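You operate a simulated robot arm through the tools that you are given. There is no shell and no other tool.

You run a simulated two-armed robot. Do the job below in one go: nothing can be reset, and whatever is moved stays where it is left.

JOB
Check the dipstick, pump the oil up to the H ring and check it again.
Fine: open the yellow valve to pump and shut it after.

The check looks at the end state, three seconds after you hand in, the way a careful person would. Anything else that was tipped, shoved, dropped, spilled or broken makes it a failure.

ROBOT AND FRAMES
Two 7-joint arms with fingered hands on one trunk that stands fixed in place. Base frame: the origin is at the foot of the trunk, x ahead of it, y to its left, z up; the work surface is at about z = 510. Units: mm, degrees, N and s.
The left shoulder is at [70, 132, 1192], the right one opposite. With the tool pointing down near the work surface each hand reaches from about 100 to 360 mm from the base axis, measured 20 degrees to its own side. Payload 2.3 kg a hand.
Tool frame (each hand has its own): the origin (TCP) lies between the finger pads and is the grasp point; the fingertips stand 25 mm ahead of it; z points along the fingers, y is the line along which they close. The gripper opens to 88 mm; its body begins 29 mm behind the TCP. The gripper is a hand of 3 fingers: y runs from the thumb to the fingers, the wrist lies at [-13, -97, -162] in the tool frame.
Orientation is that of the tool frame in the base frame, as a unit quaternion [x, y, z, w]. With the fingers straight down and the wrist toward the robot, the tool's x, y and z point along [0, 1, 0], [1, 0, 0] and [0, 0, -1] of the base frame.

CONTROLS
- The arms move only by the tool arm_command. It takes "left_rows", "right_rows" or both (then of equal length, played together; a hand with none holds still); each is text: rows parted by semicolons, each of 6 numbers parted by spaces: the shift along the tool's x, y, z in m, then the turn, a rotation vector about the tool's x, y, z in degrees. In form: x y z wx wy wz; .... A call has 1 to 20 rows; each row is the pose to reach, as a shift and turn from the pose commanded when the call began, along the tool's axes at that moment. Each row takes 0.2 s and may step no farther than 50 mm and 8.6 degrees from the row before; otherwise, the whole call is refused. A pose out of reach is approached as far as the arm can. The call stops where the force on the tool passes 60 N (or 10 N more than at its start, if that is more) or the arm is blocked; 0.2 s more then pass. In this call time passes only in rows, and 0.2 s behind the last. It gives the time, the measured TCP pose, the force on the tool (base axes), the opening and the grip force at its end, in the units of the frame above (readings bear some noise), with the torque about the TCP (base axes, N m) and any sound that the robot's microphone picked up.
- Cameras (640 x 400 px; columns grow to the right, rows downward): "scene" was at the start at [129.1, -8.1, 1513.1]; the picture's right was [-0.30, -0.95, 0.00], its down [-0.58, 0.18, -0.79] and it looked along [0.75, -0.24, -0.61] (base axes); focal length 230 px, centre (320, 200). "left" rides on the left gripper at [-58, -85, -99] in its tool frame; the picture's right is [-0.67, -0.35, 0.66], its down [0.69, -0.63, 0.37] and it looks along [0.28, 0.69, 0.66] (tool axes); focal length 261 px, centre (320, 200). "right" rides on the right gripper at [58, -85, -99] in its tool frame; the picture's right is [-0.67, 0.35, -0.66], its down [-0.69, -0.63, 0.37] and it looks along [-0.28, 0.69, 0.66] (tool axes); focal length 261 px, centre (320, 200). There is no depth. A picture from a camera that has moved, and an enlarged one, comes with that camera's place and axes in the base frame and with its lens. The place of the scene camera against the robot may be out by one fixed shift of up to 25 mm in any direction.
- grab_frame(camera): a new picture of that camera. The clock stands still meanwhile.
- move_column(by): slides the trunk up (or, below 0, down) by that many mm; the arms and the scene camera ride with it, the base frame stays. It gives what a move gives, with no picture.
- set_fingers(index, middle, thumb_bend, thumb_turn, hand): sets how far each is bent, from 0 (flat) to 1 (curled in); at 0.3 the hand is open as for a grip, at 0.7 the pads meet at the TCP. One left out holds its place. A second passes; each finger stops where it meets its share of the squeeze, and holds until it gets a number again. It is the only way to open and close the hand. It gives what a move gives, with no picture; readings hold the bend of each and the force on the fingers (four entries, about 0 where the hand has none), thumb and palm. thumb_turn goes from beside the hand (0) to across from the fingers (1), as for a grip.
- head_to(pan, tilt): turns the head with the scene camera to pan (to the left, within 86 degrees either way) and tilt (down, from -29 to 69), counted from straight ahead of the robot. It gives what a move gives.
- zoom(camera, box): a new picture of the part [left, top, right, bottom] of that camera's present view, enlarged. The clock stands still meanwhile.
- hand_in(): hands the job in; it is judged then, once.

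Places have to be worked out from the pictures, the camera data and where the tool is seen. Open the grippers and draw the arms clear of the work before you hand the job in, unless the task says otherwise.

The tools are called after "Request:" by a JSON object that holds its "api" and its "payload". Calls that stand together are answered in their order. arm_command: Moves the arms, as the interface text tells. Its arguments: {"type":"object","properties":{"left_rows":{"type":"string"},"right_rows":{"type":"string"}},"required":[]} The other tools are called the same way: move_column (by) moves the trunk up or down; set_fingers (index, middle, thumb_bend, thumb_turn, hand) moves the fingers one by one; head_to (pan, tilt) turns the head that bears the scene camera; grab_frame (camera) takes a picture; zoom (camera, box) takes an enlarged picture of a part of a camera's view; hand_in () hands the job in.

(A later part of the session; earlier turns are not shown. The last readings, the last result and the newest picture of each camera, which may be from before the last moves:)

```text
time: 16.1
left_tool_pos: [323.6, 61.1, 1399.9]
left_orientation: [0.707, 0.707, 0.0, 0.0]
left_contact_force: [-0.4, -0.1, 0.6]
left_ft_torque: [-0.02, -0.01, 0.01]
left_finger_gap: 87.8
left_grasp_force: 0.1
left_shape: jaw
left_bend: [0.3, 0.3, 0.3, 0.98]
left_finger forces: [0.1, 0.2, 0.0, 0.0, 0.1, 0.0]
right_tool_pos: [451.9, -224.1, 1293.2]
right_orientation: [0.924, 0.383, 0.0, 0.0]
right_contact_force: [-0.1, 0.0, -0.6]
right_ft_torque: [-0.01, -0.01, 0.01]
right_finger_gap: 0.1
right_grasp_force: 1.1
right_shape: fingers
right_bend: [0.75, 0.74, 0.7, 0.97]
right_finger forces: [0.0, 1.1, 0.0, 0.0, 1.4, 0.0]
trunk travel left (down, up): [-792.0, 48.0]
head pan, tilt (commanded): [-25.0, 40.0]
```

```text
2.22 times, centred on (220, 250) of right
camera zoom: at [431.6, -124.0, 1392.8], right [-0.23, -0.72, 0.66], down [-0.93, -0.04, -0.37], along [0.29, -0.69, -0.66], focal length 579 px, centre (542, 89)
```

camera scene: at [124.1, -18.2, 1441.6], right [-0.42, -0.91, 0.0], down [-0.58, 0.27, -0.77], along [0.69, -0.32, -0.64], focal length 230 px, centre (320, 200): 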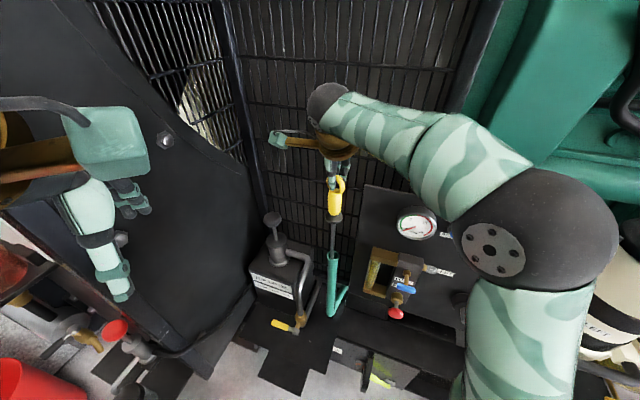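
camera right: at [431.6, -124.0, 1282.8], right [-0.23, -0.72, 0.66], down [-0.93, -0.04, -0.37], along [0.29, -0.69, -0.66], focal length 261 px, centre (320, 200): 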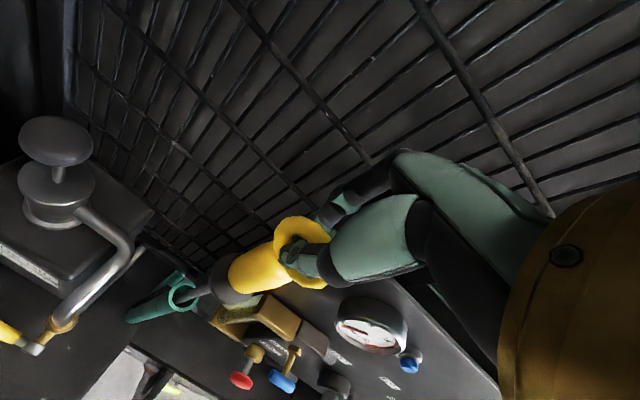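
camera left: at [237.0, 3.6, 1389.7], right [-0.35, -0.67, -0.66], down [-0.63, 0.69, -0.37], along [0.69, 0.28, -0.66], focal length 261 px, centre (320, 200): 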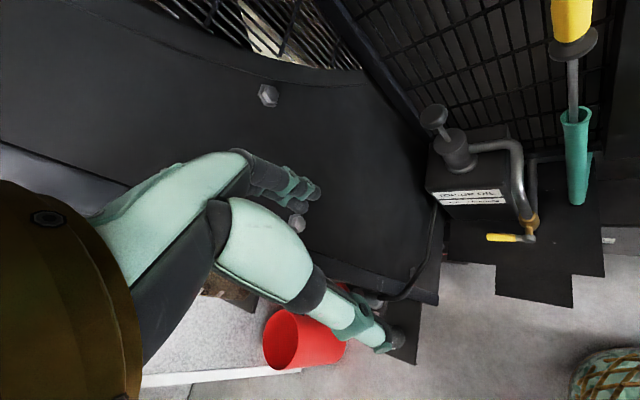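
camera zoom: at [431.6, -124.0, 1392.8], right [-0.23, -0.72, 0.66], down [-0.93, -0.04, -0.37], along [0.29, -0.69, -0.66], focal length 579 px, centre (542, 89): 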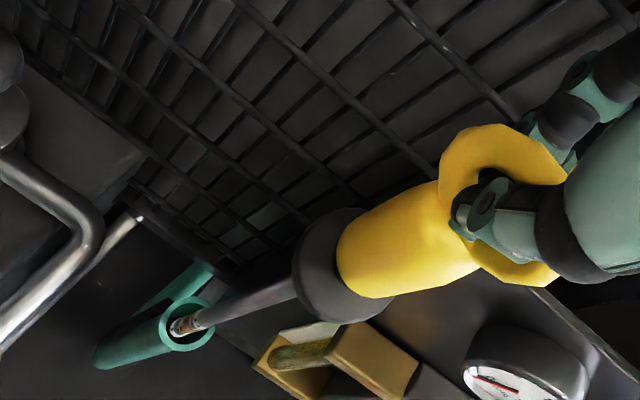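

Marks appear near the tube mouth: a white ring, then brown oil film. I zoom closer and raise another 40 mm.

Request:
{"api": "zoom", "payload": {"camera": "left", "box": [550, 120, 590, 160]}}

Request:
{"api": "move_column", "payload": {"by": 45}}

Request:
{"api": "zoom", "payload": {"camera": "left", "box": [530, 80, 610, 180]}}

Request:
{"api": "zoom", "payload": {"camera": "scene", "box": [300, 220, 370, 320]}}

Request:
{"api": "zoom", "payload": {"camera": "right", "box": [140, 230, 240, 330]}}

```text
10.00 times, centred on (570, 140) of left
camera zoom: at [237.1, 3.6, 1499.7], right [-0.35, -0.67, -0.66], down [-0.63, 0.69, -0.37], along [0.69, 0.28, -0.66], focal length 2606 px, centre (-2180, 800)
```

zoom: 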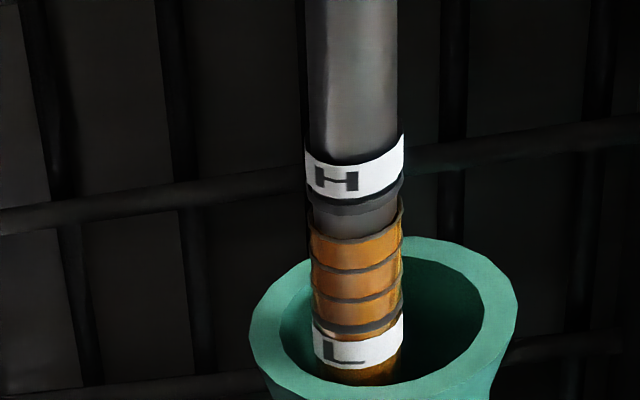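

```text
time: 16.9
left_tool_pos: [323.4, 61.1, 1445.4]
left_orientation: [0.707, 0.707, 0.0, -0.001]
left_contact_force: [-0.1, -0.2, 0.1]
left_ft_torque: [0.01, 0.03, -0.02]
left_finger_gap: 87.7
left_grasp_force: 0.1
left_shape: jaw
left_bend: [0.3, 0.3, 0.3, 0.98]
left_finger forces: [0.0, 0.0, 0.1, 0.0, 0.0, 0.1]
right_tool_pos: [453.1, -224.3, 1337.4]
right_orientation: [0.924, 0.382, 0.001, 0.001]
right_contact_force: [-0.2, -0.6, -0.9]
right_ft_torque: [-0.04, 0.05, 0.02]
right_finger_gap: 0.0
right_grasp_force: 1.1
right_shape: fingers
right_bend: [0.75, 0.74, 0.7, 0.97]
right_finger forces: [0.1, 1.1, 0.0, 0.1, 1.3, 0.0]
trunk travel left (down, up): [-837.0, 3.0]
head pan, tilt (commanded): [-25.0, 40.0]
```

```text
4.00 times, centred on (570, 130) of left
camera zoom: at [237.1, 3.6, 1544.7], right [-0.35, -0.67, -0.66], down [-0.63, 0.69, -0.37], along [0.69, 0.29, -0.66], focal length 1043 px, centre (-680, 480)
```

zoom: 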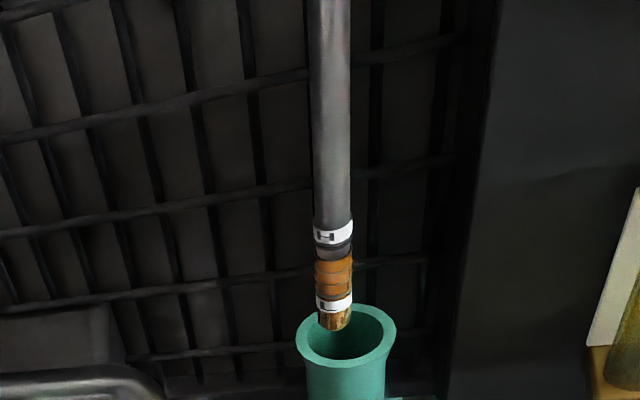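

```text
4.00 times, centred on (335, 270) of scene
camera zoom: at [124.2, -18.2, 1596.7], right [-0.42, -0.91, 0.0], down [-0.58, 0.27, -0.77], along [0.69, -0.32, -0.64], focal length 922 px, centre (260, -80)
```

zoom: 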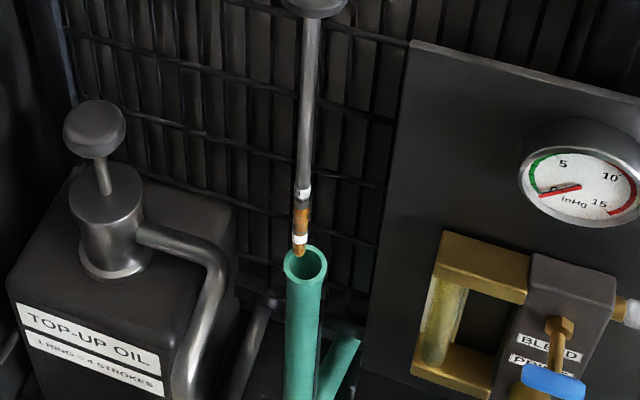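

```text
4.00 times, centred on (190, 280) of right
camera zoom: at [431.7, -124.0, 1437.8], right [-0.23, -0.72, 0.66], down [-0.93, -0.04, -0.37], along [0.29, -0.69, -0.66], focal length 1043 px, centre (840, -120)
```

zoom: 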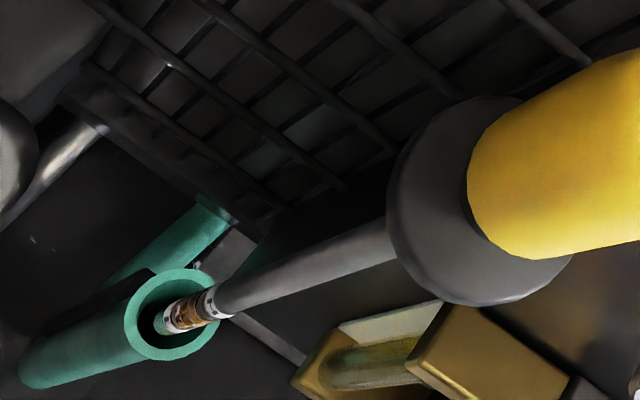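

The stick's tip is just above the tube mouth now. I zoom in hard on the marks between L and H.

Request:
{"api": "zoom", "payload": {"camera": "left", "box": [558, 132, 583, 166]}}

Request:
{"api": "zoom", "payload": {"camera": "scene", "box": [322, 262, 342, 288]}}

Request:
{"api": "zoom", "payload": {"camera": "right", "box": [170, 290, 205, 320]}}

```text
11.76 times, centred on (570, 149) of left
camera zoom: at [237.1, 3.6, 1544.7], right [-0.35, -0.67, -0.66], down [-0.63, 0.69, -0.37], along [0.69, 0.29, -0.66], focal length 3066 px, centre (-2627, 800)
```

zoom: 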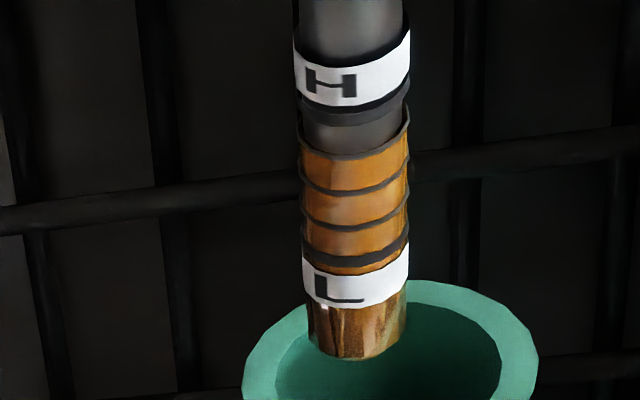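

```text
15.38 times, centred on (332, 275) of scene
camera zoom: at [124.2, -18.2, 1596.7], right [-0.42, -0.91, 0.0], down [-0.58, 0.27, -0.77], along [0.69, -0.32, -0.64], focal length 3545 px, centre (135, -954)
```

zoom: 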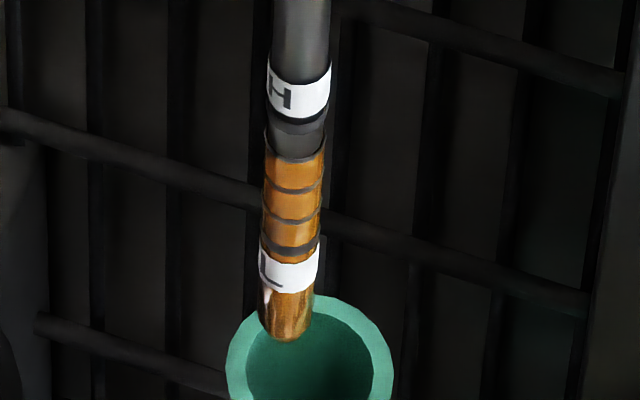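

```text
13.33 times, centred on (188, 305) of right
camera zoom: at [431.7, -124.0, 1437.8], right [-0.23, -0.72, 0.66], down [-0.93, -0.04, -0.37], along [0.29, -0.69, -0.66], focal length 3475 px, centre (2087, -1200)
```

zoom: 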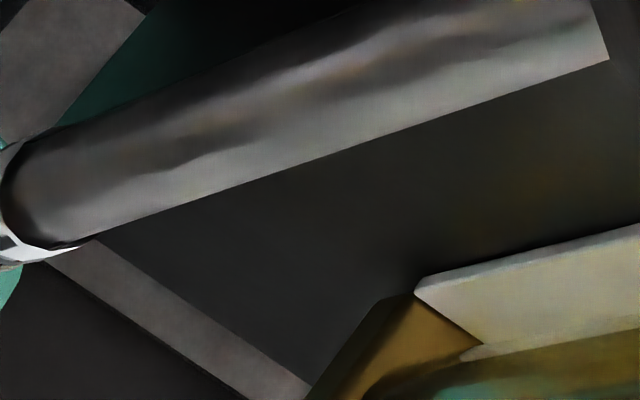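

The film reaches exactly the third thin ring above L, one ring spacing below H, so 4 strokes are wanted. I raise the stick 25 mm more to have it fully clear and confirm the reading before putting it back.

Request:
{"api": "arm_command", "payload": {"right_rows": "0 0 -0.005 0 0 0; 0 0 -0.010 0 0 0; 0 0 -0.015 0 0 0; 0 0 -0.02 0 0 0; 0 0 -0.025 0 0 0; 0 0 -0.025 0 0 0; 0 0 -0.025 0 0 0"}}

Request:
{"api": "zoom", "payload": {"camera": "left", "box": [550, 116, 590, 166]}}

Request:
{"api": "zoom", "payload": {"camera": "scene", "box": [315, 245, 350, 290]}}

Request:
{"api": "zoom", "payload": {"camera": "right", "box": [140, 260, 220, 330]}}

```text
time: 18.5
left_tool_pos: [322.9, 60.9, 1445.0]
left_orientation: [0.707, 0.707, 0.0, 0.001]
left_contact_force: [-0.3, 0.7, 0.3]
left_ft_torque: [-0.01, 0.01, 0.03]
left_finger_gap: 87.8
left_grasp_force: 0.0
left_shape: jaw
left_bend: [0.3, 0.3, 0.3, 0.98]
left_finger forces: [0.0, 0.1, 0.1, 0.0, 0.0, 0.0]
right_tool_pos: [451.8, -225.8, 1362.0]
right_orientation: [0.924, 0.383, 0.0, 0.0]
right_contact_force: [0.8, 0.5, -1.2]
right_ft_torque: [-0.01, 0.02, 0.0]
right_finger_gap: 0.0
right_grasp_force: 0.9
right_shape: fingers
right_bend: [0.75, 0.75, 0.7, 0.97]
right_finger forces: [0.1, 1.1, 0.0, 0.0, 1.3, 0.1]
trunk travel left (down, up): [-837.0, 3.0]
head pan, tilt (commanded): [-25.0, 40.0]
```

```text
8.00 times, centred on (570, 141) of left
camera zoom: at [237.1, 3.6, 1544.7], right [-0.35, -0.67, -0.66], down [-0.63, 0.69, -0.37], along [0.69, 0.29, -0.66], focal length 2085 px, centre (-1680, 672)
```

zoom: 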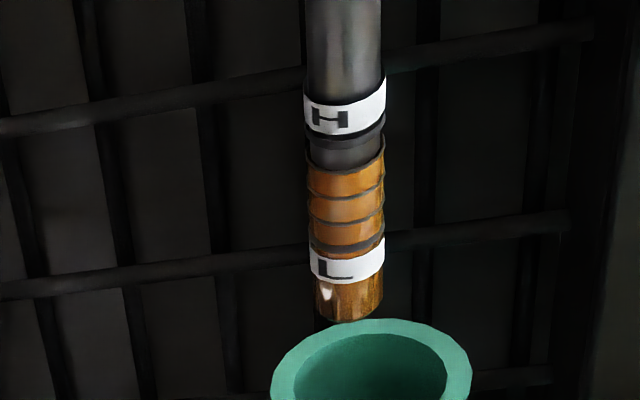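

```text
8.89 times, centred on (332, 268) of scene
camera zoom: at [124.1, -18.3, 1596.7], right [-0.42, -0.91, 0.0], down [-0.58, 0.27, -0.77], along [0.69, -0.32, -0.64], focal length 2048 px, centre (209, -400)
```

zoom: 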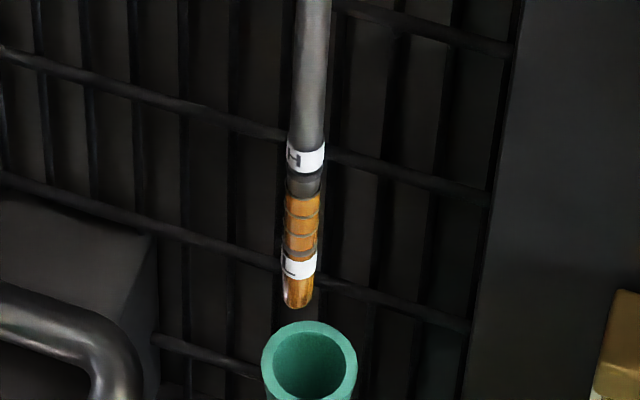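

```text
5.71 times, centred on (180, 295) of right
camera zoom: at [431.3, -124.2, 1463.3], right [-0.23, -0.72, 0.66], down [-0.93, -0.04, -0.37], along [0.29, -0.69, -0.66], focal length 1489 px, centre (1120, -343)
```

zoom: 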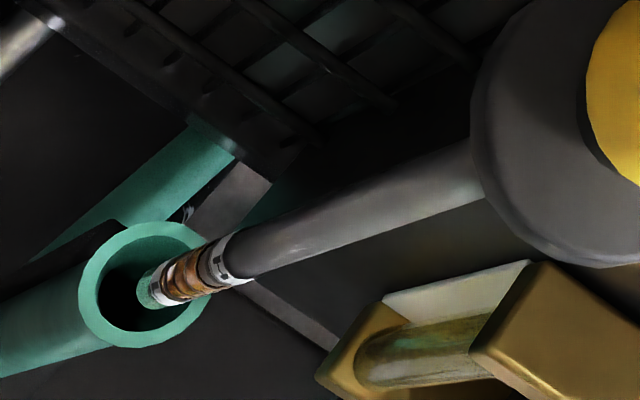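

Reading confirmed: film at the third of four rings. The free-hanging tip is about 5 mm off the mouth's centre toward +y, so I shift the hand by about -4.5 mm along its x and lower 25 mm slowly with the arm.

Request:
{"api": "arm_command", "payload": {"right_rows": "-0.0015 0.0005 0 0 0 0; -0.003 0.001 0 0 0 0; -0.0045 0.0015 0 0 0 0; -0.0045 0.0015 0 0 0 0; -0.0045 0.0015 0 0 0 0"}}

Request:
{"api": "zoom", "payload": {"camera": "left", "box": [550, 116, 590, 166]}}

Request:
{"api": "zoom", "payload": {"camera": "scene", "box": [315, 245, 350, 290]}}

```text
time: 19.7
left_tool_pos: [322.7, 61.5, 1444.7]
left_orientation: [0.707, 0.707, 0.0, 0.0]
left_contact_force: [-1.6, 0.4, 0.1]
left_ft_torque: [-0.01, 0.02, -0.01]
left_finger_gap: 87.4
left_grasp_force: 0.1
left_shape: jaw
left_bend: [0.3, 0.3, 0.3, 0.98]
left_finger forces: [0.1, 0.0, 0.1, 0.0, 0.0, 0.0]
right_tool_pos: [449.8, -228.0, 1364.4]
right_orientation: [0.924, 0.383, -0.001, 0.0]
right_contact_force: [0.2, 0.6, -0.1]
right_ft_torque: [-0.02, -0.01, 0.0]
right_finger_gap: 0.2
right_grasp_force: 1.0
right_shape: fingers
right_bend: [0.75, 0.75, 0.7, 0.97]
right_finger forces: [0.0, 1.1, 0.0, 0.1, 1.3, 0.1]
trunk travel left (down, up): [-837.0, 3.0]
head pan, tilt (commanded): [-25.0, 40.0]
```

```text
8.00 times, centred on (570, 141) of left
camera zoom: at [237.1, 3.6, 1544.7], right [-0.35, -0.67, -0.66], down [-0.63, 0.69, -0.37], along [0.69, 0.28, -0.66], focal length 2085 px, centre (-1680, 672)
```

zoom: 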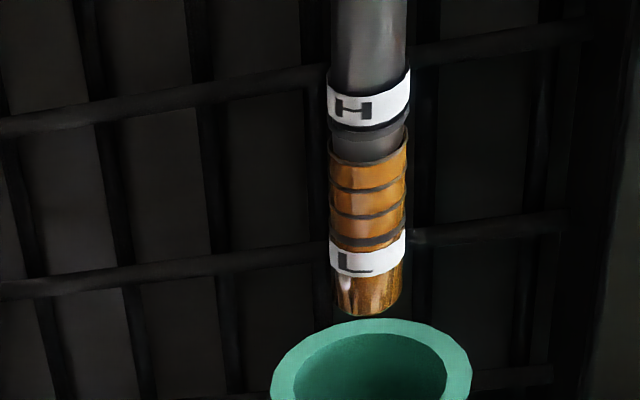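

```text
8.89 times, centred on (332, 268) of scene
camera zoom: at [124.1, -18.2, 1596.7], right [-0.42, -0.91, 0.0], down [-0.58, 0.27, -0.77], along [0.69, -0.32, -0.64], focal length 2048 px, centre (209, -400)
```

zoom: 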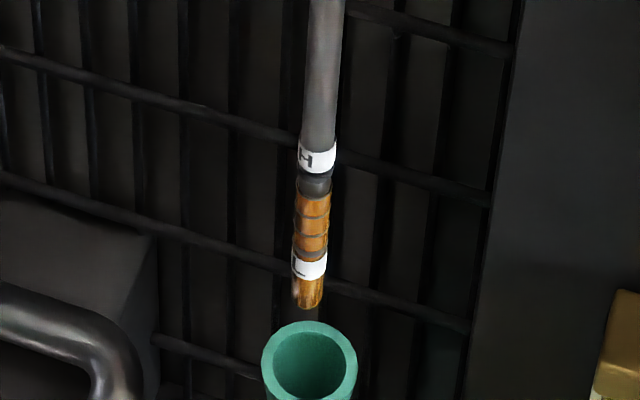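

The tip now lines up with the mouth in both views. I lower 25 mm with the arm and check.

Request:
{"api": "arm_command", "payload": {"right_rows": "0 0 0.005 0 0 0; 0 0 0.010 0 0 0; 0 0 0.015 0 0 0; 0 0 0.02 0 0 0; 0 0 0.025 0 0 0; 0 0 0.03 0 0 0"}}

Request:
{"api": "zoom", "payload": {"camera": "left", "box": [540, 100, 600, 180]}}

Request:
{"api": "zoom", "payload": {"camera": "right", "box": [140, 230, 240, 330]}}

```text
time: 21.1
left_tool_pos: [322.7, 60.6, 1444.5]
left_orientation: [0.706, 0.708, 0.0, 0.0]
left_contact_force: [0.4, -0.5, -0.8]
left_ft_torque: [0.0, 0.01, -0.01]
left_finger_gap: 87.6
left_grasp_force: 0.1
left_shape: jaw
left_bend: [0.3, 0.3, 0.3, 0.98]
left_finger forces: [0.0, 0.1, 0.0, 0.0, 0.0, 0.0]
right_tool_pos: [449.9, -229.2, 1332.6]
right_orientation: [0.924, 0.382, 0.0, 0.0]
right_contact_force: [0.2, 0.6, -1.5]
right_ft_torque: [-0.02, -0.03, 0.04]
right_finger_gap: 0.0
right_grasp_force: 1.3
right_shape: fingers
right_bend: [0.75, 0.75, 0.7, 0.97]
right_finger forces: [0.0, 1.1, 0.0, 0.1, 1.4, 0.1]
trunk travel left (down, up): [-837.0, 3.0]
head pan, tilt (commanded): [-25.0, 40.0]
```

```text
5.00 times, centred on (570, 140) of left
camera zoom: at [237.1, 3.8, 1544.7], right [-0.35, -0.67, -0.66], down [-0.63, 0.69, -0.37], along [0.69, 0.28, -0.66], focal length 1303 px, centre (-930, 500)
```

zoom: 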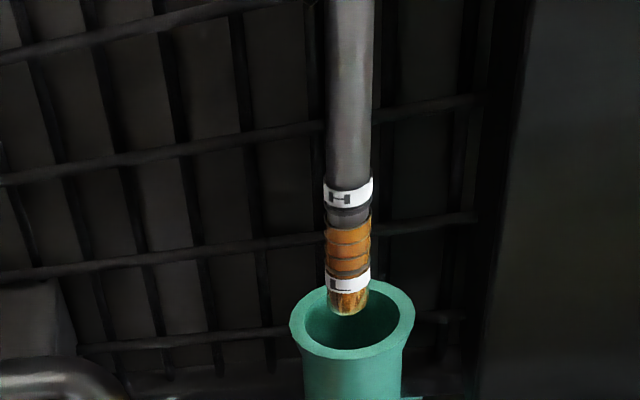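

```text
4.00 times, centred on (190, 280) of right
camera zoom: at [429.7, -128.1, 1432.7], right [-0.23, -0.72, 0.66], down [-0.93, -0.04, -0.37], along [0.29, -0.69, -0.66], focal length 1043 px, centre (840, -120)
```

zoom: 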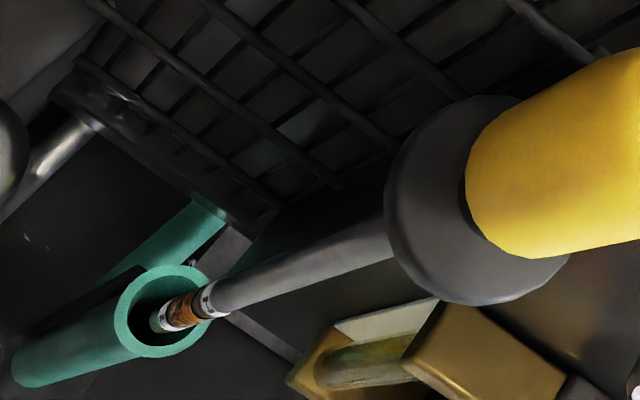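

The tip is at the mouth opening and well inside its rim. I lower the trunk 60 mm and check forces.

Request:
{"api": "move_column", "payload": {"by": -60}}

Request:
{"api": "zoom", "payload": {"camera": "left", "box": [520, 40, 620, 160]}}

Request:
{"api": "zoom", "payload": {"camera": "scene", "box": [270, 130, 400, 310]}}

```text
time: 22.1
left_tool_pos: [322.1, 61.6, 1383.9]
left_orientation: [0.707, 0.707, 0.001, 0.0]
left_contact_force: [0.6, -0.4, 0.3]
left_ft_torque: [0.0, -0.01, -0.01]
left_finger_gap: 87.6
left_grasp_force: 0.0
left_shape: jaw
left_bend: [0.3, 0.3, 0.3, 0.98]
left_finger forces: [0.0, 0.1, 0.0, 0.0, 0.1, 0.1]
right_tool_pos: [450.2, -228.7, 1273.1]
right_orientation: [0.924, 0.382, 0.0, 0.0]
right_contact_force: [-0.6, 1.0, -1.5]
right_ft_torque: [-0.02, -0.04, 0.03]
right_finger_gap: 0.0
right_grasp_force: 1.3
right_shape: fingers
right_bend: [0.75, 0.75, 0.7, 0.97]
right_finger forces: [0.1, 1.1, 0.0, 0.0, 1.6, 0.0]
trunk travel left (down, up): [-777.0, 63.0]
head pan, tilt (commanded): [-25.0, 40.0]
```

```text
3.33 times, centred on (570, 100) of left
camera zoom: at [236.8, 3.6, 1484.7], right [-0.35, -0.67, -0.66], down [-0.63, 0.69, -0.37], along [0.69, 0.29, -0.66], focal length 869 px, centre (-513, 533)
```

zoom: 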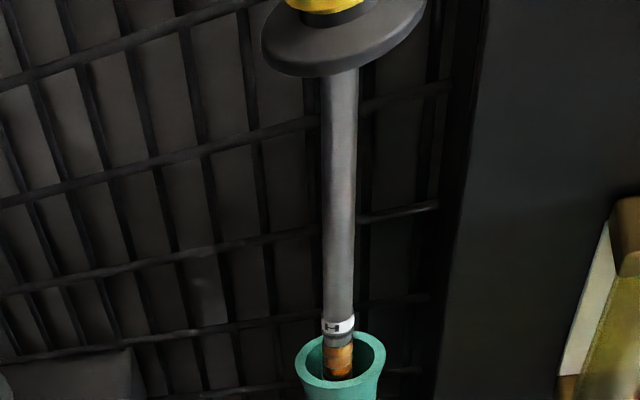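

```text
2.22 times, centred on (335, 220) of scene
camera zoom: at [123.8, -18.2, 1536.6], right [-0.42, -0.91, 0.0], down [-0.58, 0.27, -0.77], along [0.69, -0.32, -0.64], focal length 512 px, centre (287, 156)
```

zoom: 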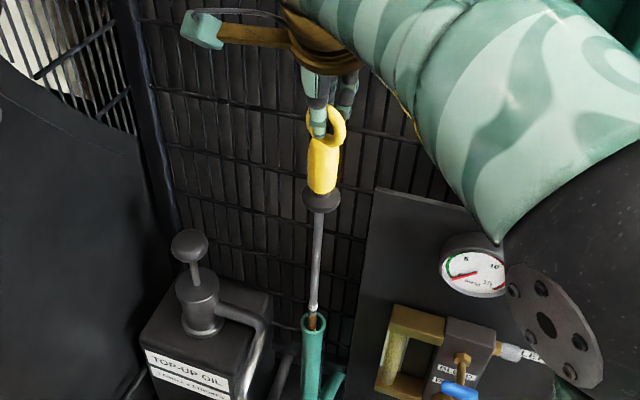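

The stick is going in smoothly. I keep lowering, 140 mm, then check again.

Request:
{"api": "move_column", "payload": {"by": -140}}

Request:
{"api": "grab_frame", "payload": {"camera": "scene"}}

Request:
{"api": "zoom", "payload": {"camera": "right", "box": [120, 160, 440, 360]}}

```text
time: 23.8
left_tool_pos: [322.5, 61.2, 1243.9]
left_orientation: [0.707, 0.707, 0.0, 0.0]
left_contact_force: [0.8, -0.3, 0.7]
left_ft_torque: [-0.01, -0.01, -0.03]
left_finger_gap: 87.5
left_grasp_force: 0.0
left_shape: jaw
left_bend: [0.3, 0.3, 0.3, 0.98]
left_finger forces: [0.0, 0.0, 0.0, 0.1, 0.0, 0.0]
right_tool_pos: [449.2, -228.9, 1132.8]
right_orientation: [0.924, 0.383, 0.0, 0.0]
right_contact_force: [-1.3, 0.9, -0.7]
right_ft_torque: [0.0, -0.01, -0.02]
right_finger_gap: 0.0
right_grasp_force: 1.2
right_shape: fingers
right_bend: [0.75, 0.75, 0.7, 0.97]
right_finger forces: [0.1, 1.1, 0.0, 0.0, 1.6, 0.0]
trunk travel left (down, up): [-637.0, 203.0]
head pan, tilt (commanded): [-25.0, 40.0]
```

```text
taken
camera scene: at [123.9, -18.2, 1396.7], right [-0.42, -0.91, 0.0], down [-0.58, 0.27, -0.77], along [0.69, -0.32, -0.64], focal length 230 px, centre (320, 200)
```

scene: 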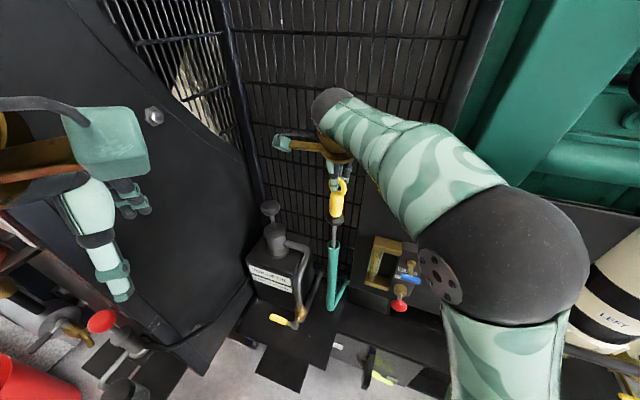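

```text
2.00 times, centred on (280, 260) of right
camera zoom: at [429.5, -128.1, 1232.8], right [-0.23, -0.72, 0.66], down [-0.93, -0.04, -0.37], along [0.29, -0.69, -0.66], focal length 521 px, centre (400, 80)
```

zoom: 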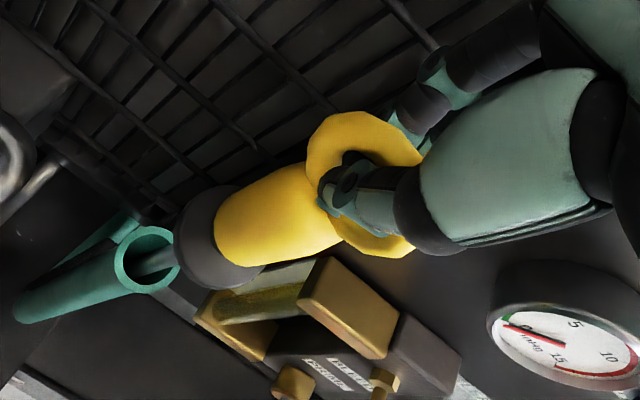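

About 86 mm remain until the cap seats. I lower 80 mm and check the gap.

Request:
{"api": "move_column", "payload": {"by": -80}}

Request:
{"api": "zoom", "payload": {"camera": "scene", "box": [280, 140, 400, 260]}}

Request:
{"api": "zoom", "payload": {"camera": "right", "box": [120, 160, 440, 360]}}

```text
time: 25.0
left_tool_pos: [322.1, 61.2, 1165.3]
left_orientation: [0.707, 0.707, 0.0, 0.0]
left_contact_force: [0.3, -0.4, 0.6]
left_ft_torque: [0.0, 0.01, 0.0]
left_finger_gap: 87.6
left_grasp_force: 0.1
left_shape: jaw
left_bend: [0.3, 0.3, 0.3, 0.98]
left_finger forces: [0.1, 0.1, 0.0, 0.0, 0.1, 0.1]
right_tool_pos: [450.3, -229.6, 1052.5]
right_orientation: [0.924, 0.382, 0.0, 0.0]
right_contact_force: [-0.5, -0.8, -2.2]
right_ft_torque: [0.01, -0.03, 0.0]
right_finger_gap: 0.0
right_grasp_force: 1.8
right_shape: fingers
right_bend: [0.75, 0.75, 0.7, 0.97]
right_finger forces: [0.0, 1.2, 0.1, 0.1, 1.7, 0.1]
trunk travel left (down, up): [-557.0, 283.0]
head pan, tilt (commanded): [-25.0, 40.0]
```

```text
3.33 times, centred on (340, 200) of scene
camera zoom: at [123.8, -18.2, 1316.7], right [-0.42, -0.91, 0.0], down [-0.58, 0.27, -0.77], along [0.69, -0.32, -0.64], focal length 768 px, centre (253, 200)
```

zoom: 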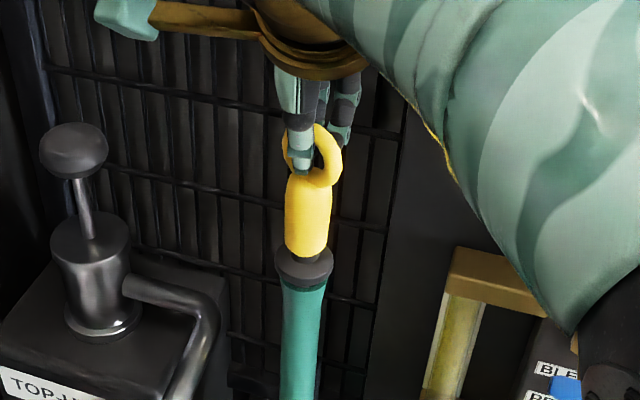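

```text
2.00 times, centred on (280, 260) of right
camera zoom: at [429.5, -128.1, 1152.7], right [-0.23, -0.72, 0.66], down [-0.93, -0.04, -0.37], along [0.29, -0.69, -0.66], focal length 521 px, centre (400, 80)
```

zoom: 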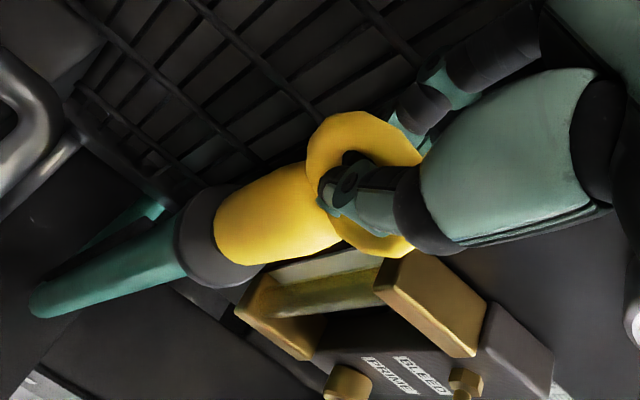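

Nearly seated, a small gap remains. I lower 8 mm more and check force and picture.

Request:
{"api": "move_column", "payload": {"by": -8}}

Request:
{"api": "zoom", "payload": {"camera": "scene", "box": [290, 150, 370, 250]}}

Request:
{"api": "grab_frame", "payload": {"camera": "scene"}}

Request:
{"api": "zoom", "payload": {"camera": "left", "box": [520, 0, 640, 100]}}

```text
time: 25.6
left_tool_pos: [322.0, 61.1, 1156.4]
left_orientation: [0.707, 0.707, 0.0, 0.0]
left_contact_force: [-0.8, 0.3, -0.5]
left_ft_torque: [0.0, 0.01, 0.02]
left_finger_gap: 87.7
left_grasp_force: 0.0
left_shape: jaw
left_bend: [0.3, 0.3, 0.3, 0.98]
left_finger forces: [0.0, 0.0, 0.0, 0.1, 0.1, 0.0]
right_tool_pos: [450.1, -229.8, 1045.2]
right_orientation: [0.924, 0.383, 0.0, 0.0]
right_contact_force: [-0.6, -0.6, -2.2]
right_ft_torque: [0.0, 0.0, 0.02]
right_finger_gap: 0.0
right_grasp_force: 1.6
right_shape: fingers
right_bend: [0.75, 0.75, 0.7, 0.97]
right_finger forces: [0.1, 1.2, 0.0, 0.0, 1.6, 0.1]
trunk travel left (down, up): [-549.0, 291.0]
head pan, tilt (commanded): [-25.0, 40.0]
```

```text
4.00 times, centred on (330, 200) of scene
camera zoom: at [124.0, -18.2, 1308.6], right [-0.42, -0.91, 0.0], down [-0.58, 0.27, -0.77], along [0.69, -0.32, -0.64], focal length 922 px, centre (280, 200)
```

zoom: 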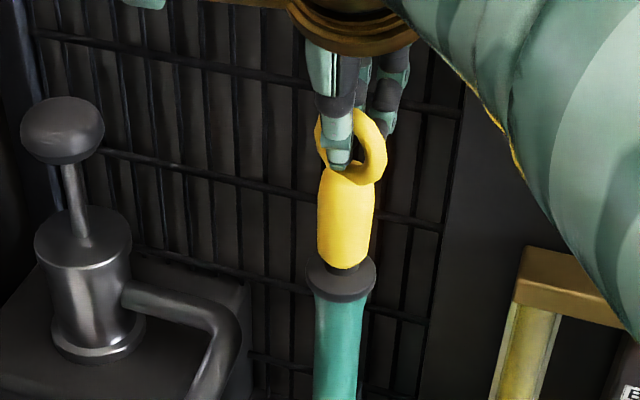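

```text
taken
camera scene: at [124.0, -18.2, 1308.6], right [-0.42, -0.91, 0.0], down [-0.58, 0.27, -0.77], along [0.69, -0.32, -0.64], focal length 230 px, centre (320, 200)
```

scene: 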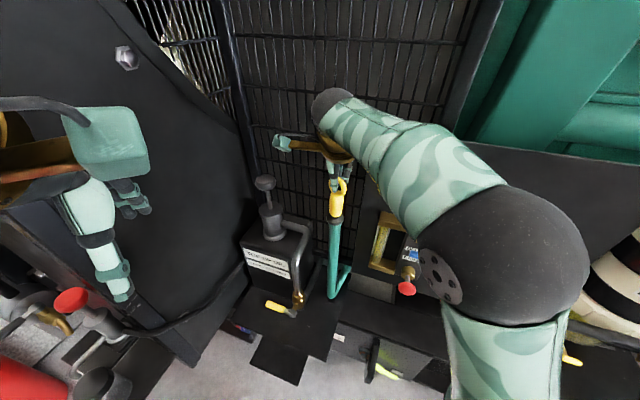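

```text
4.00 times, centred on (580, 50) of left
camera zoom: at [237.0, 3.6, 1256.6], right [-0.35, -0.67, -0.66], down [-0.63, 0.69, -0.37], along [0.69, 0.29, -0.66], focal length 1043 px, centre (-720, 800)
```

zoom: 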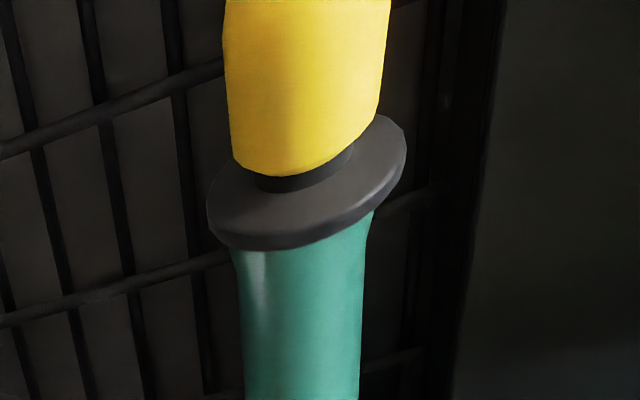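

It looks seated, but the reading still shows a slight downward pull. I lower another 6 mm to take the load off.

Request:
{"api": "move_column", "payload": {"by": -6}}

Request:
{"api": "zoom", "payload": {"camera": "scene", "box": [290, 150, 370, 250]}}

Request:
{"api": "zoom", "payload": {"camera": "left", "box": [520, 0, 640, 100]}}

Request:
{"api": "zoom", "payload": {"camera": "right", "box": [120, 160, 440, 360]}}

```text
time: 26.1
left_tool_pos: [320.6, 62.3, 1150.8]
left_orientation: [0.707, 0.707, 0.0, 0.0]
left_contact_force: [0.1, 0.3, -1.1]
left_ft_torque: [0.01, 0.02, 0.02]
left_finger_gap: 87.6
left_grasp_force: 0.0
left_shape: jaw
left_bend: [0.3, 0.3, 0.3, 0.98]
left_finger forces: [0.0, 0.0, 0.0, 0.0, 0.0, 0.1]
right_tool_pos: [448.4, -227.1, 1039.6]
right_orientation: [0.924, 0.383, 0.002, 0.0]
right_contact_force: [0.6, 0.5, 3.6]
right_ft_torque: [-0.02, 0.0, -0.01]
right_finger_gap: 0.0
right_grasp_force: 1.5
right_shape: fingers
right_bend: [0.75, 0.75, 0.7, 0.97]
right_finger forces: [0.1, 1.9, 0.1, 0.0, 1.3, 0.0]
trunk travel left (down, up): [-543.0, 297.0]
head pan, tilt (commanded): [-25.0, 40.0]
```

```text
4.00 times, centred on (330, 200) of scene
camera zoom: at [122.9, -17.6, 1302.8], right [-0.42, -0.91, 0.0], down [-0.58, 0.27, -0.77], along [0.69, -0.32, -0.64], focal length 922 px, centre (280, 200)
```

zoom: 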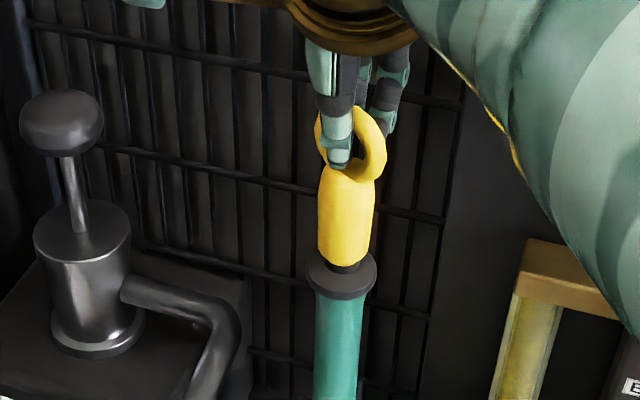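

```text
4.00 times, centred on (580, 50) of left
camera zoom: at [235.9, 4.2, 1250.9], right [-0.35, -0.67, -0.66], down [-0.63, 0.69, -0.37], along [0.69, 0.28, -0.66], focal length 1043 px, centre (-720, 800)
```

zoom: 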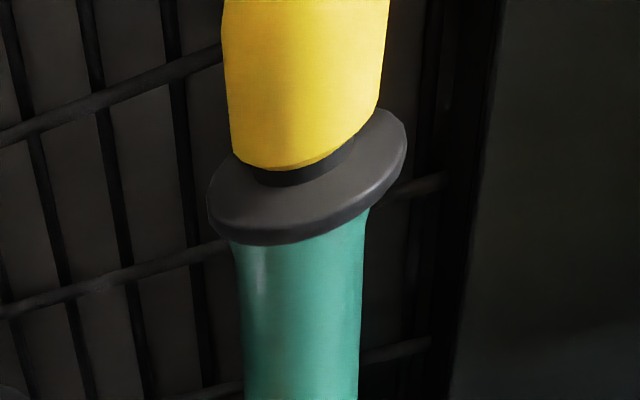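

```text
2.00 times, centred on (280, 260) of right
camera zoom: at [428.6, -127.6, 1139.5], right [-0.23, -0.72, 0.66], down [-0.93, -0.04, -0.37], along [0.29, -0.69, -0.66], focal length 521 px, centre (400, 80)
```

zoom: 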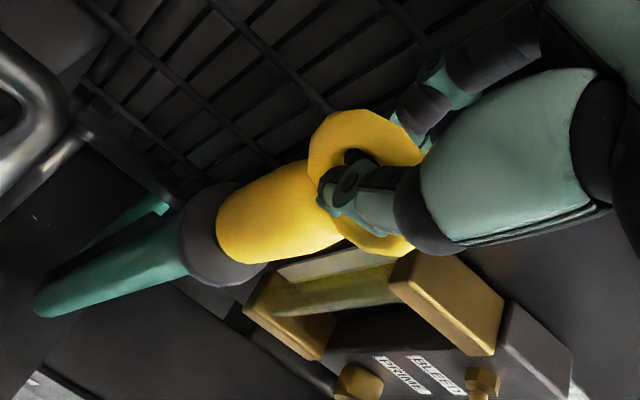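

The load is now off the hook and the cap sits on the tube. I open the right hand to release the ring.

Request:
{"api": "set_fingers", "payload": {"hand": "right", "index": 0.3, "middle": 0.3, "thumb_bend": 0.3}}

Request:
{"api": "zoom", "payload": {"camera": "scene", "box": [290, 150, 370, 250]}}

Request:
{"api": "zoom", "payload": {"camera": "right", "box": [120, 160, 440, 360]}}

```text
time: 27.1
left_tool_pos: [321.6, 61.1, 1151.3]
left_orientation: [0.707, 0.707, 0.001, 0.0]
left_contact_force: [0.4, -0.2, -0.4]
left_ft_torque: [0.0, 0.02, -0.01]
left_finger_gap: 87.7
left_grasp_force: 0.1
left_shape: jaw
left_bend: [0.3, 0.3, 0.3, 0.98]
left_finger forces: [0.1, 0.0, 0.0, 0.0, 0.0, 0.1]
right_tool_pos: [449.8, -229.0, 1037.6]
right_orientation: [0.924, 0.382, 0.001, -0.001]
right_contact_force: [1.1, -0.1, -0.5]
right_ft_torque: [0.01, -0.03, -0.02]
right_finger_gap: 84.3
right_grasp_force: 0.0
right_shape: fingers
right_bend: [0.3, 0.3, 0.3, 0.97]
right_finger forces: [0.1, 0.0, 0.1, 0.0, 0.0, 0.0]
trunk travel left (down, up): [-543.0, 297.0]
head pan, tilt (commanded): [-25.0, 40.0]
```

```text
4.00 times, centred on (330, 200) of scene
camera zoom: at [123.7, -18.0, 1302.7], right [-0.42, -0.91, 0.0], down [-0.58, 0.27, -0.77], along [0.69, -0.32, -0.64], focal length 922 px, centre (280, 200)
```

zoom: 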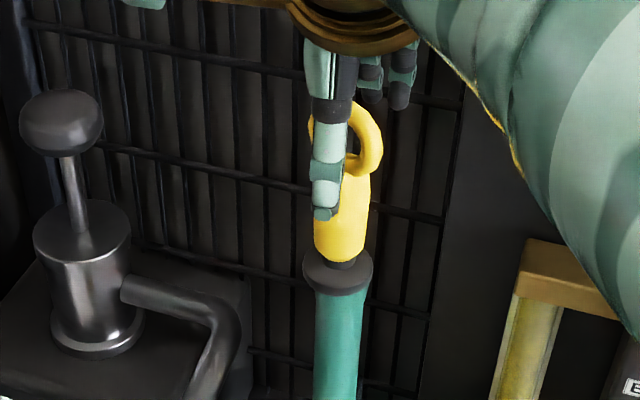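

```text
2.00 times, centred on (280, 260) of right
camera zoom: at [429.3, -128.0, 1138.9], right [-0.23, -0.72, 0.66], down [-0.93, -0.04, -0.37], along [0.29, -0.69, -0.66], focal length 521 px, centre (400, 80)
```

zoom: 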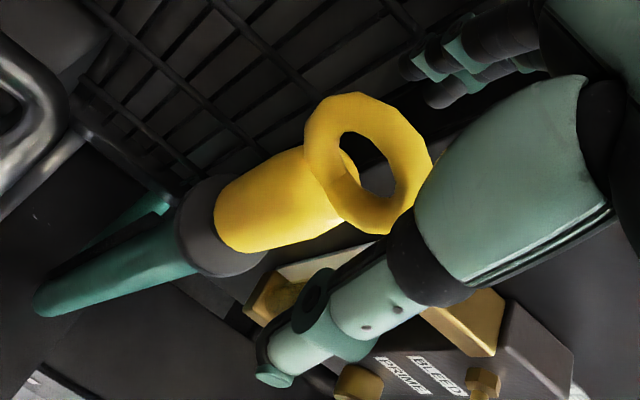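

Released; the ring is free. I raise the right hand 110 mm straight up off the dipstick and look at the cap's seating.

Request:
{"api": "arm_command", "payload": {"right_rows": "0 0 -0.01 0 0 0; 0 0 -0.02 0 0 0; 0 0 -0.035 0 0 0; 0 0 -0.05 0 0 0; 0 0 -0.065 0 0 0; 0 0 -0.08 0 0 0; 0 0 -0.095 0 0 0; 0 0 -0.11 0 0 0"}}

Request:
{"api": "grab_frame", "payload": {"camera": "scene"}}

Request:
{"api": "zoom", "payload": {"camera": "scene", "box": [290, 150, 370, 250]}}

Request:
{"api": "zoom", "payload": {"camera": "left", "box": [440, 0, 640, 260]}}

```text
time: 28.9
left_tool_pos: [324.0, 61.3, 1150.6]
left_orientation: [0.707, 0.707, 0.0, 0.0]
left_contact_force: [0.1, 0.0, -0.2]
left_ft_torque: [0.02, 0.02, -0.02]
left_finger_gap: 87.4
left_grasp_force: 0.0
left_shape: jaw
left_bend: [0.3, 0.3, 0.3, 0.98]
left_finger forces: [0.1, 0.0, 0.1, 0.0, 0.1, 0.0]
right_tool_pos: [447.4, -228.8, 1147.6]
right_orientation: [0.924, 0.383, -0.001, -0.001]
right_contact_force: [0.1, -0.5, -0.1]
right_ft_torque: [-0.01, -0.02, 0.0]
right_finger_gap: 84.3
right_grasp_force: 0.0
right_shape: fingers
right_bend: [0.3, 0.3, 0.3, 0.97]
right_finger forces: [0.0, 0.0, 0.1, 0.0, 0.0, 0.0]
right hand out of reach, approached as far as the arm can: row 8
trunk travel left (down, up): [-543.0, 297.0]
head pan, tilt (commanded): [-25.0, 40.0]
```

```text
taken
camera scene: at [124.1, -18.3, 1302.6], right [-0.42, -0.91, 0.0], down [-0.58, 0.27, -0.77], along [0.69, -0.32, -0.64], focal length 230 px, centre (320, 200)
```

scene: 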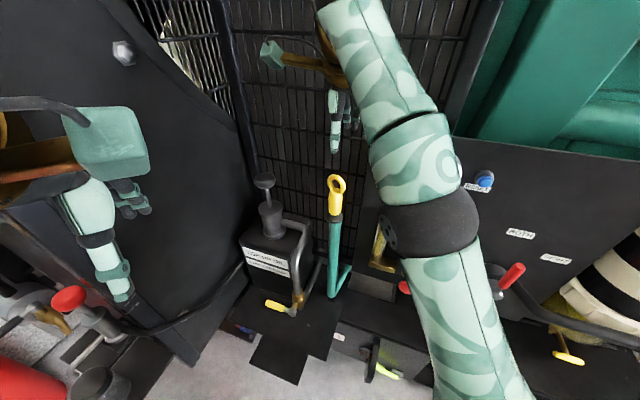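

```text
4.00 times, centred on (330, 200) of scene
camera zoom: at [124.1, -18.3, 1302.6], right [-0.42, -0.91, 0.0], down [-0.58, 0.27, -0.77], along [0.69, -0.32, -0.64], focal length 922 px, centre (280, 200)
```

zoom: 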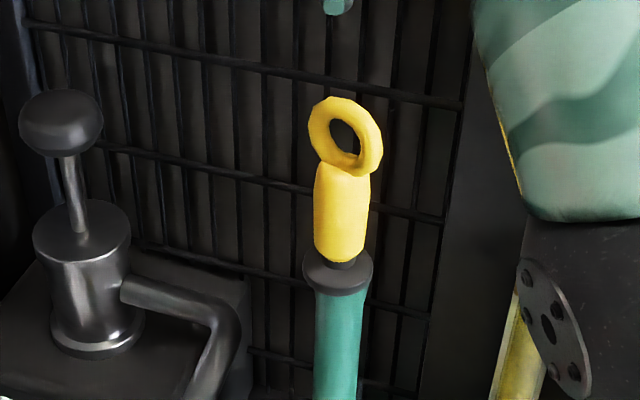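

```text
1.54 times, centred on (540, 130) of left
camera zoom: at [237.1, 3.5, 1250.6], right [-0.35, -0.67, -0.66], down [-0.63, 0.69, -0.37], along [0.69, 0.29, -0.66], focal length 401 px, centre (-18, 308)
```

zoom: 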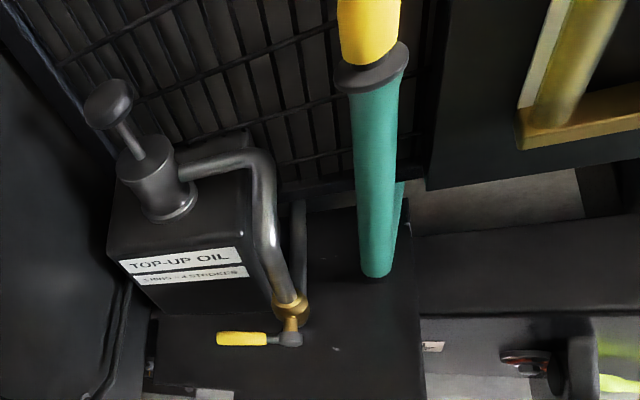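

The dipstick cap looks seated as before. The right arm is now near full stretch (reach from shoulder to wrist about 443 mm). I zoom in on the valve from both available cameras to learn how the lever turns.

Request:
{"api": "zoom", "payload": {"camera": "scene", "box": [235, 260, 365, 340]}}

Request:
{"api": "zoom", "payload": {"camera": "left", "box": [490, 180, 580, 260]}}

Request:
{"api": "zoom", "payload": {"camera": "right", "box": [0, 180, 180, 360]}}

```text
4.92 times, centred on (300, 300) of scene
camera zoom: at [124.1, -18.3, 1302.6], right [-0.42, -0.91, 0.0], down [-0.58, 0.27, -0.77], along [0.69, -0.32, -0.64], focal length 1134 px, centre (418, -292)
```

zoom: 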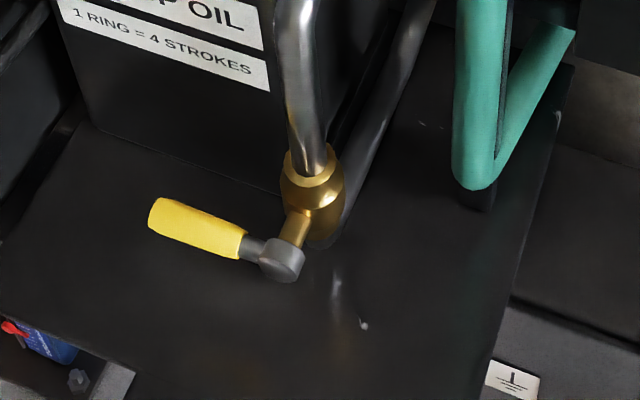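

```text
5.00 times, centred on (535, 220) of left
camera zoom: at [237.1, 3.5, 1250.6], right [-0.35, -0.67, -0.66], down [-0.63, 0.69, -0.37], along [0.69, 0.29, -0.66], focal length 1303 px, centre (-755, 100)
```

zoom: 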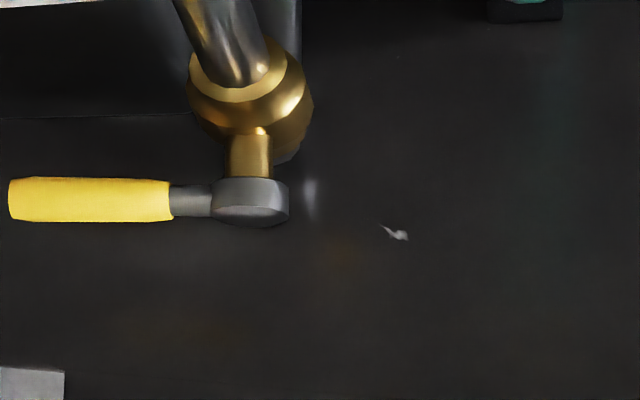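

```text
2.22 times, centred on (90, 270) of right
camera zoom: at [427.6, -128.3, 1246.1], right [-0.23, -0.72, 0.66], down [-0.93, -0.04, -0.36], along [0.29, -0.69, -0.66], focal length 579 px, centre (831, 44)
```

zoom: 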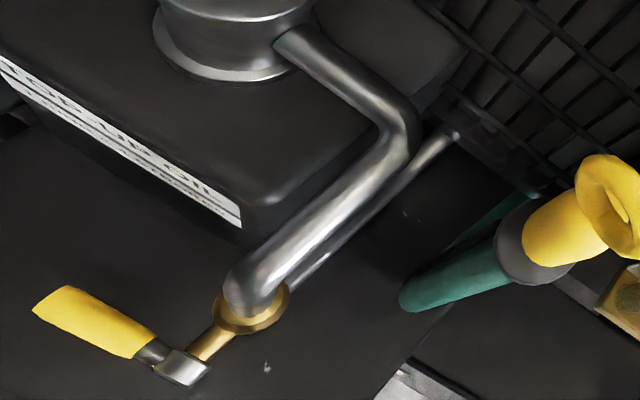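

From several views I now place the valve hub at about (437, -92, 606), the yellow lever lying horizontal with its tip near (497, -30, 608), and the pump knob at (622, -113, 958). I'll use the left hand for the valve: first bring it over the lever at z ≈ 850 with a 45° turn.

Request:
{"api": "arm_command", "payload": {"left_rows": "-0.0071 0.0107 0.02 0 0 3; -0.0141 0.0213 0.04 0 0 6; -0.0212 0.032 0.06 0 0 9; -0.0283 0.0427 0.08 0 0 12; -0.0353 0.0533 0.1 0 0 15; -0.0424 0.064 0.12 0 0 18; -0.0495 0.0747 0.14 0 0 21; -0.0565 0.0853 0.16 0 0 24; -0.0636 0.096 0.18 0 0 27; -0.0707 0.1067 0.2 0 0 30; -0.0777 0.1173 0.22 0 0 33; -0.0848 0.128 0.24 0 0 36; -0.0919 0.1387 0.26 0 0 39; -0.0989 0.1493 0.28 0 0 42; -0.106 0.16 0.3 0 0 45"}}

Request:
{"api": "grab_frame", "payload": {"camera": "scene"}}

Request:
{"api": "grab_frame", "payload": {"camera": "left"}}

```text
time: 32.1
left_tool_pos: [483.0, -45.6, 850.5]
left_orientation: [0.924, 0.383, 0.0, 0.0]
left_contact_force: [0.5, -0.5, 0.4]
left_ft_torque: [0.02, -0.01, 0.01]
left_finger_gap: 87.6
left_grasp_force: 0.1
left_shape: jaw
left_bend: [0.3, 0.3, 0.3, 0.98]
left_finger forces: [0.0, 0.0, 0.1, 0.0, 0.1, 0.1]
right_tool_pos: [447.6, -228.5, 1145.9]
right_orientation: [0.924, 0.383, 0.0, 0.0]
right_contact_force: [-0.1, 0.9, -0.4]
right_ft_torque: [0.01, 0.05, -0.01]
right_finger_gap: 84.2
right_grasp_force: 0.1
right_shape: fingers
right_bend: [0.3, 0.3, 0.3, 0.97]
right_finger forces: [0.1, 0.0, 0.0, 0.0, 0.0, 0.0]
trunk travel left (down, up): [-543.0, 297.0]
head pan, tilt (commanded): [-25.0, 40.0]
```

```text
taken
camera scene: at [124.5, -18.3, 1302.6], right [-0.42, -0.91, 0.0], down [-0.58, 0.27, -0.77], along [0.69, -0.32, -0.64], focal length 230 px, centre (320, 200)
```

scene: 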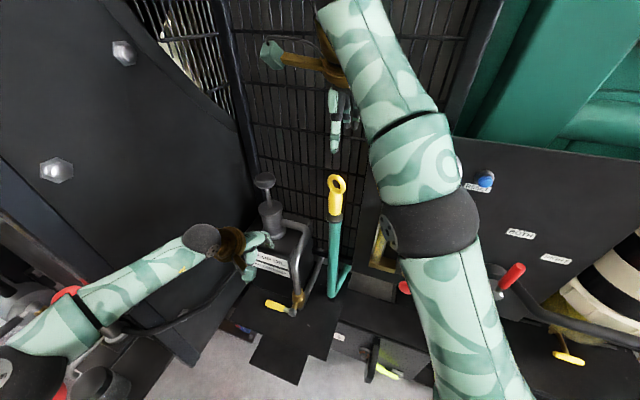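

```text
taken
camera left: at [381.3, -25.4, 950.1], right [-0.72, -0.23, -0.66], down [0.04, 0.93, -0.37], along [0.69, -0.29, -0.66], focal length 261 px, centre (320, 200)
```

left: 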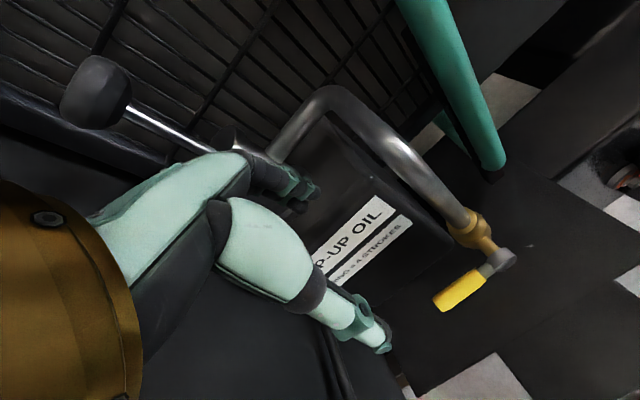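

The left camera view confirms the hub near (436, -92, 606). I zoom in to see the lever and valve body details.

Request:
{"api": "zoom", "payload": {"camera": "left", "box": [400, 180, 560, 340]}}

Request:
{"api": "zoom", "payload": {"camera": "scene", "box": [200, 170, 360, 330]}}

```text
2.50 times, centred on (480, 260) of left
camera zoom: at [381.3, -25.4, 950.1], right [-0.72, -0.23, -0.66], down [0.04, 0.93, -0.37], along [0.69, -0.29, -0.66], focal length 652 px, centre (-80, 50)
```

zoom: 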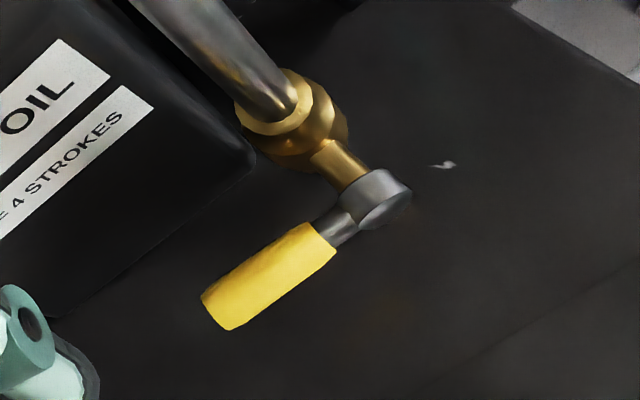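

```text
2.50 times, centred on (280, 250) of scene
camera zoom: at [124.5, -18.3, 1302.6], right [-0.42, -0.91, 0.0], down [-0.58, 0.27, -0.77], along [0.69, -0.32, -0.64], focal length 576 px, centre (420, 75)
```

zoom: 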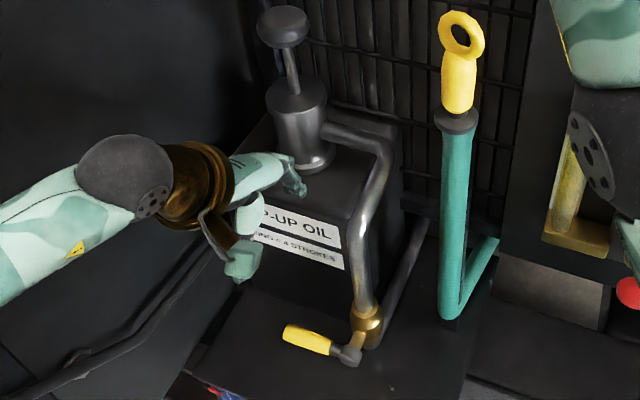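

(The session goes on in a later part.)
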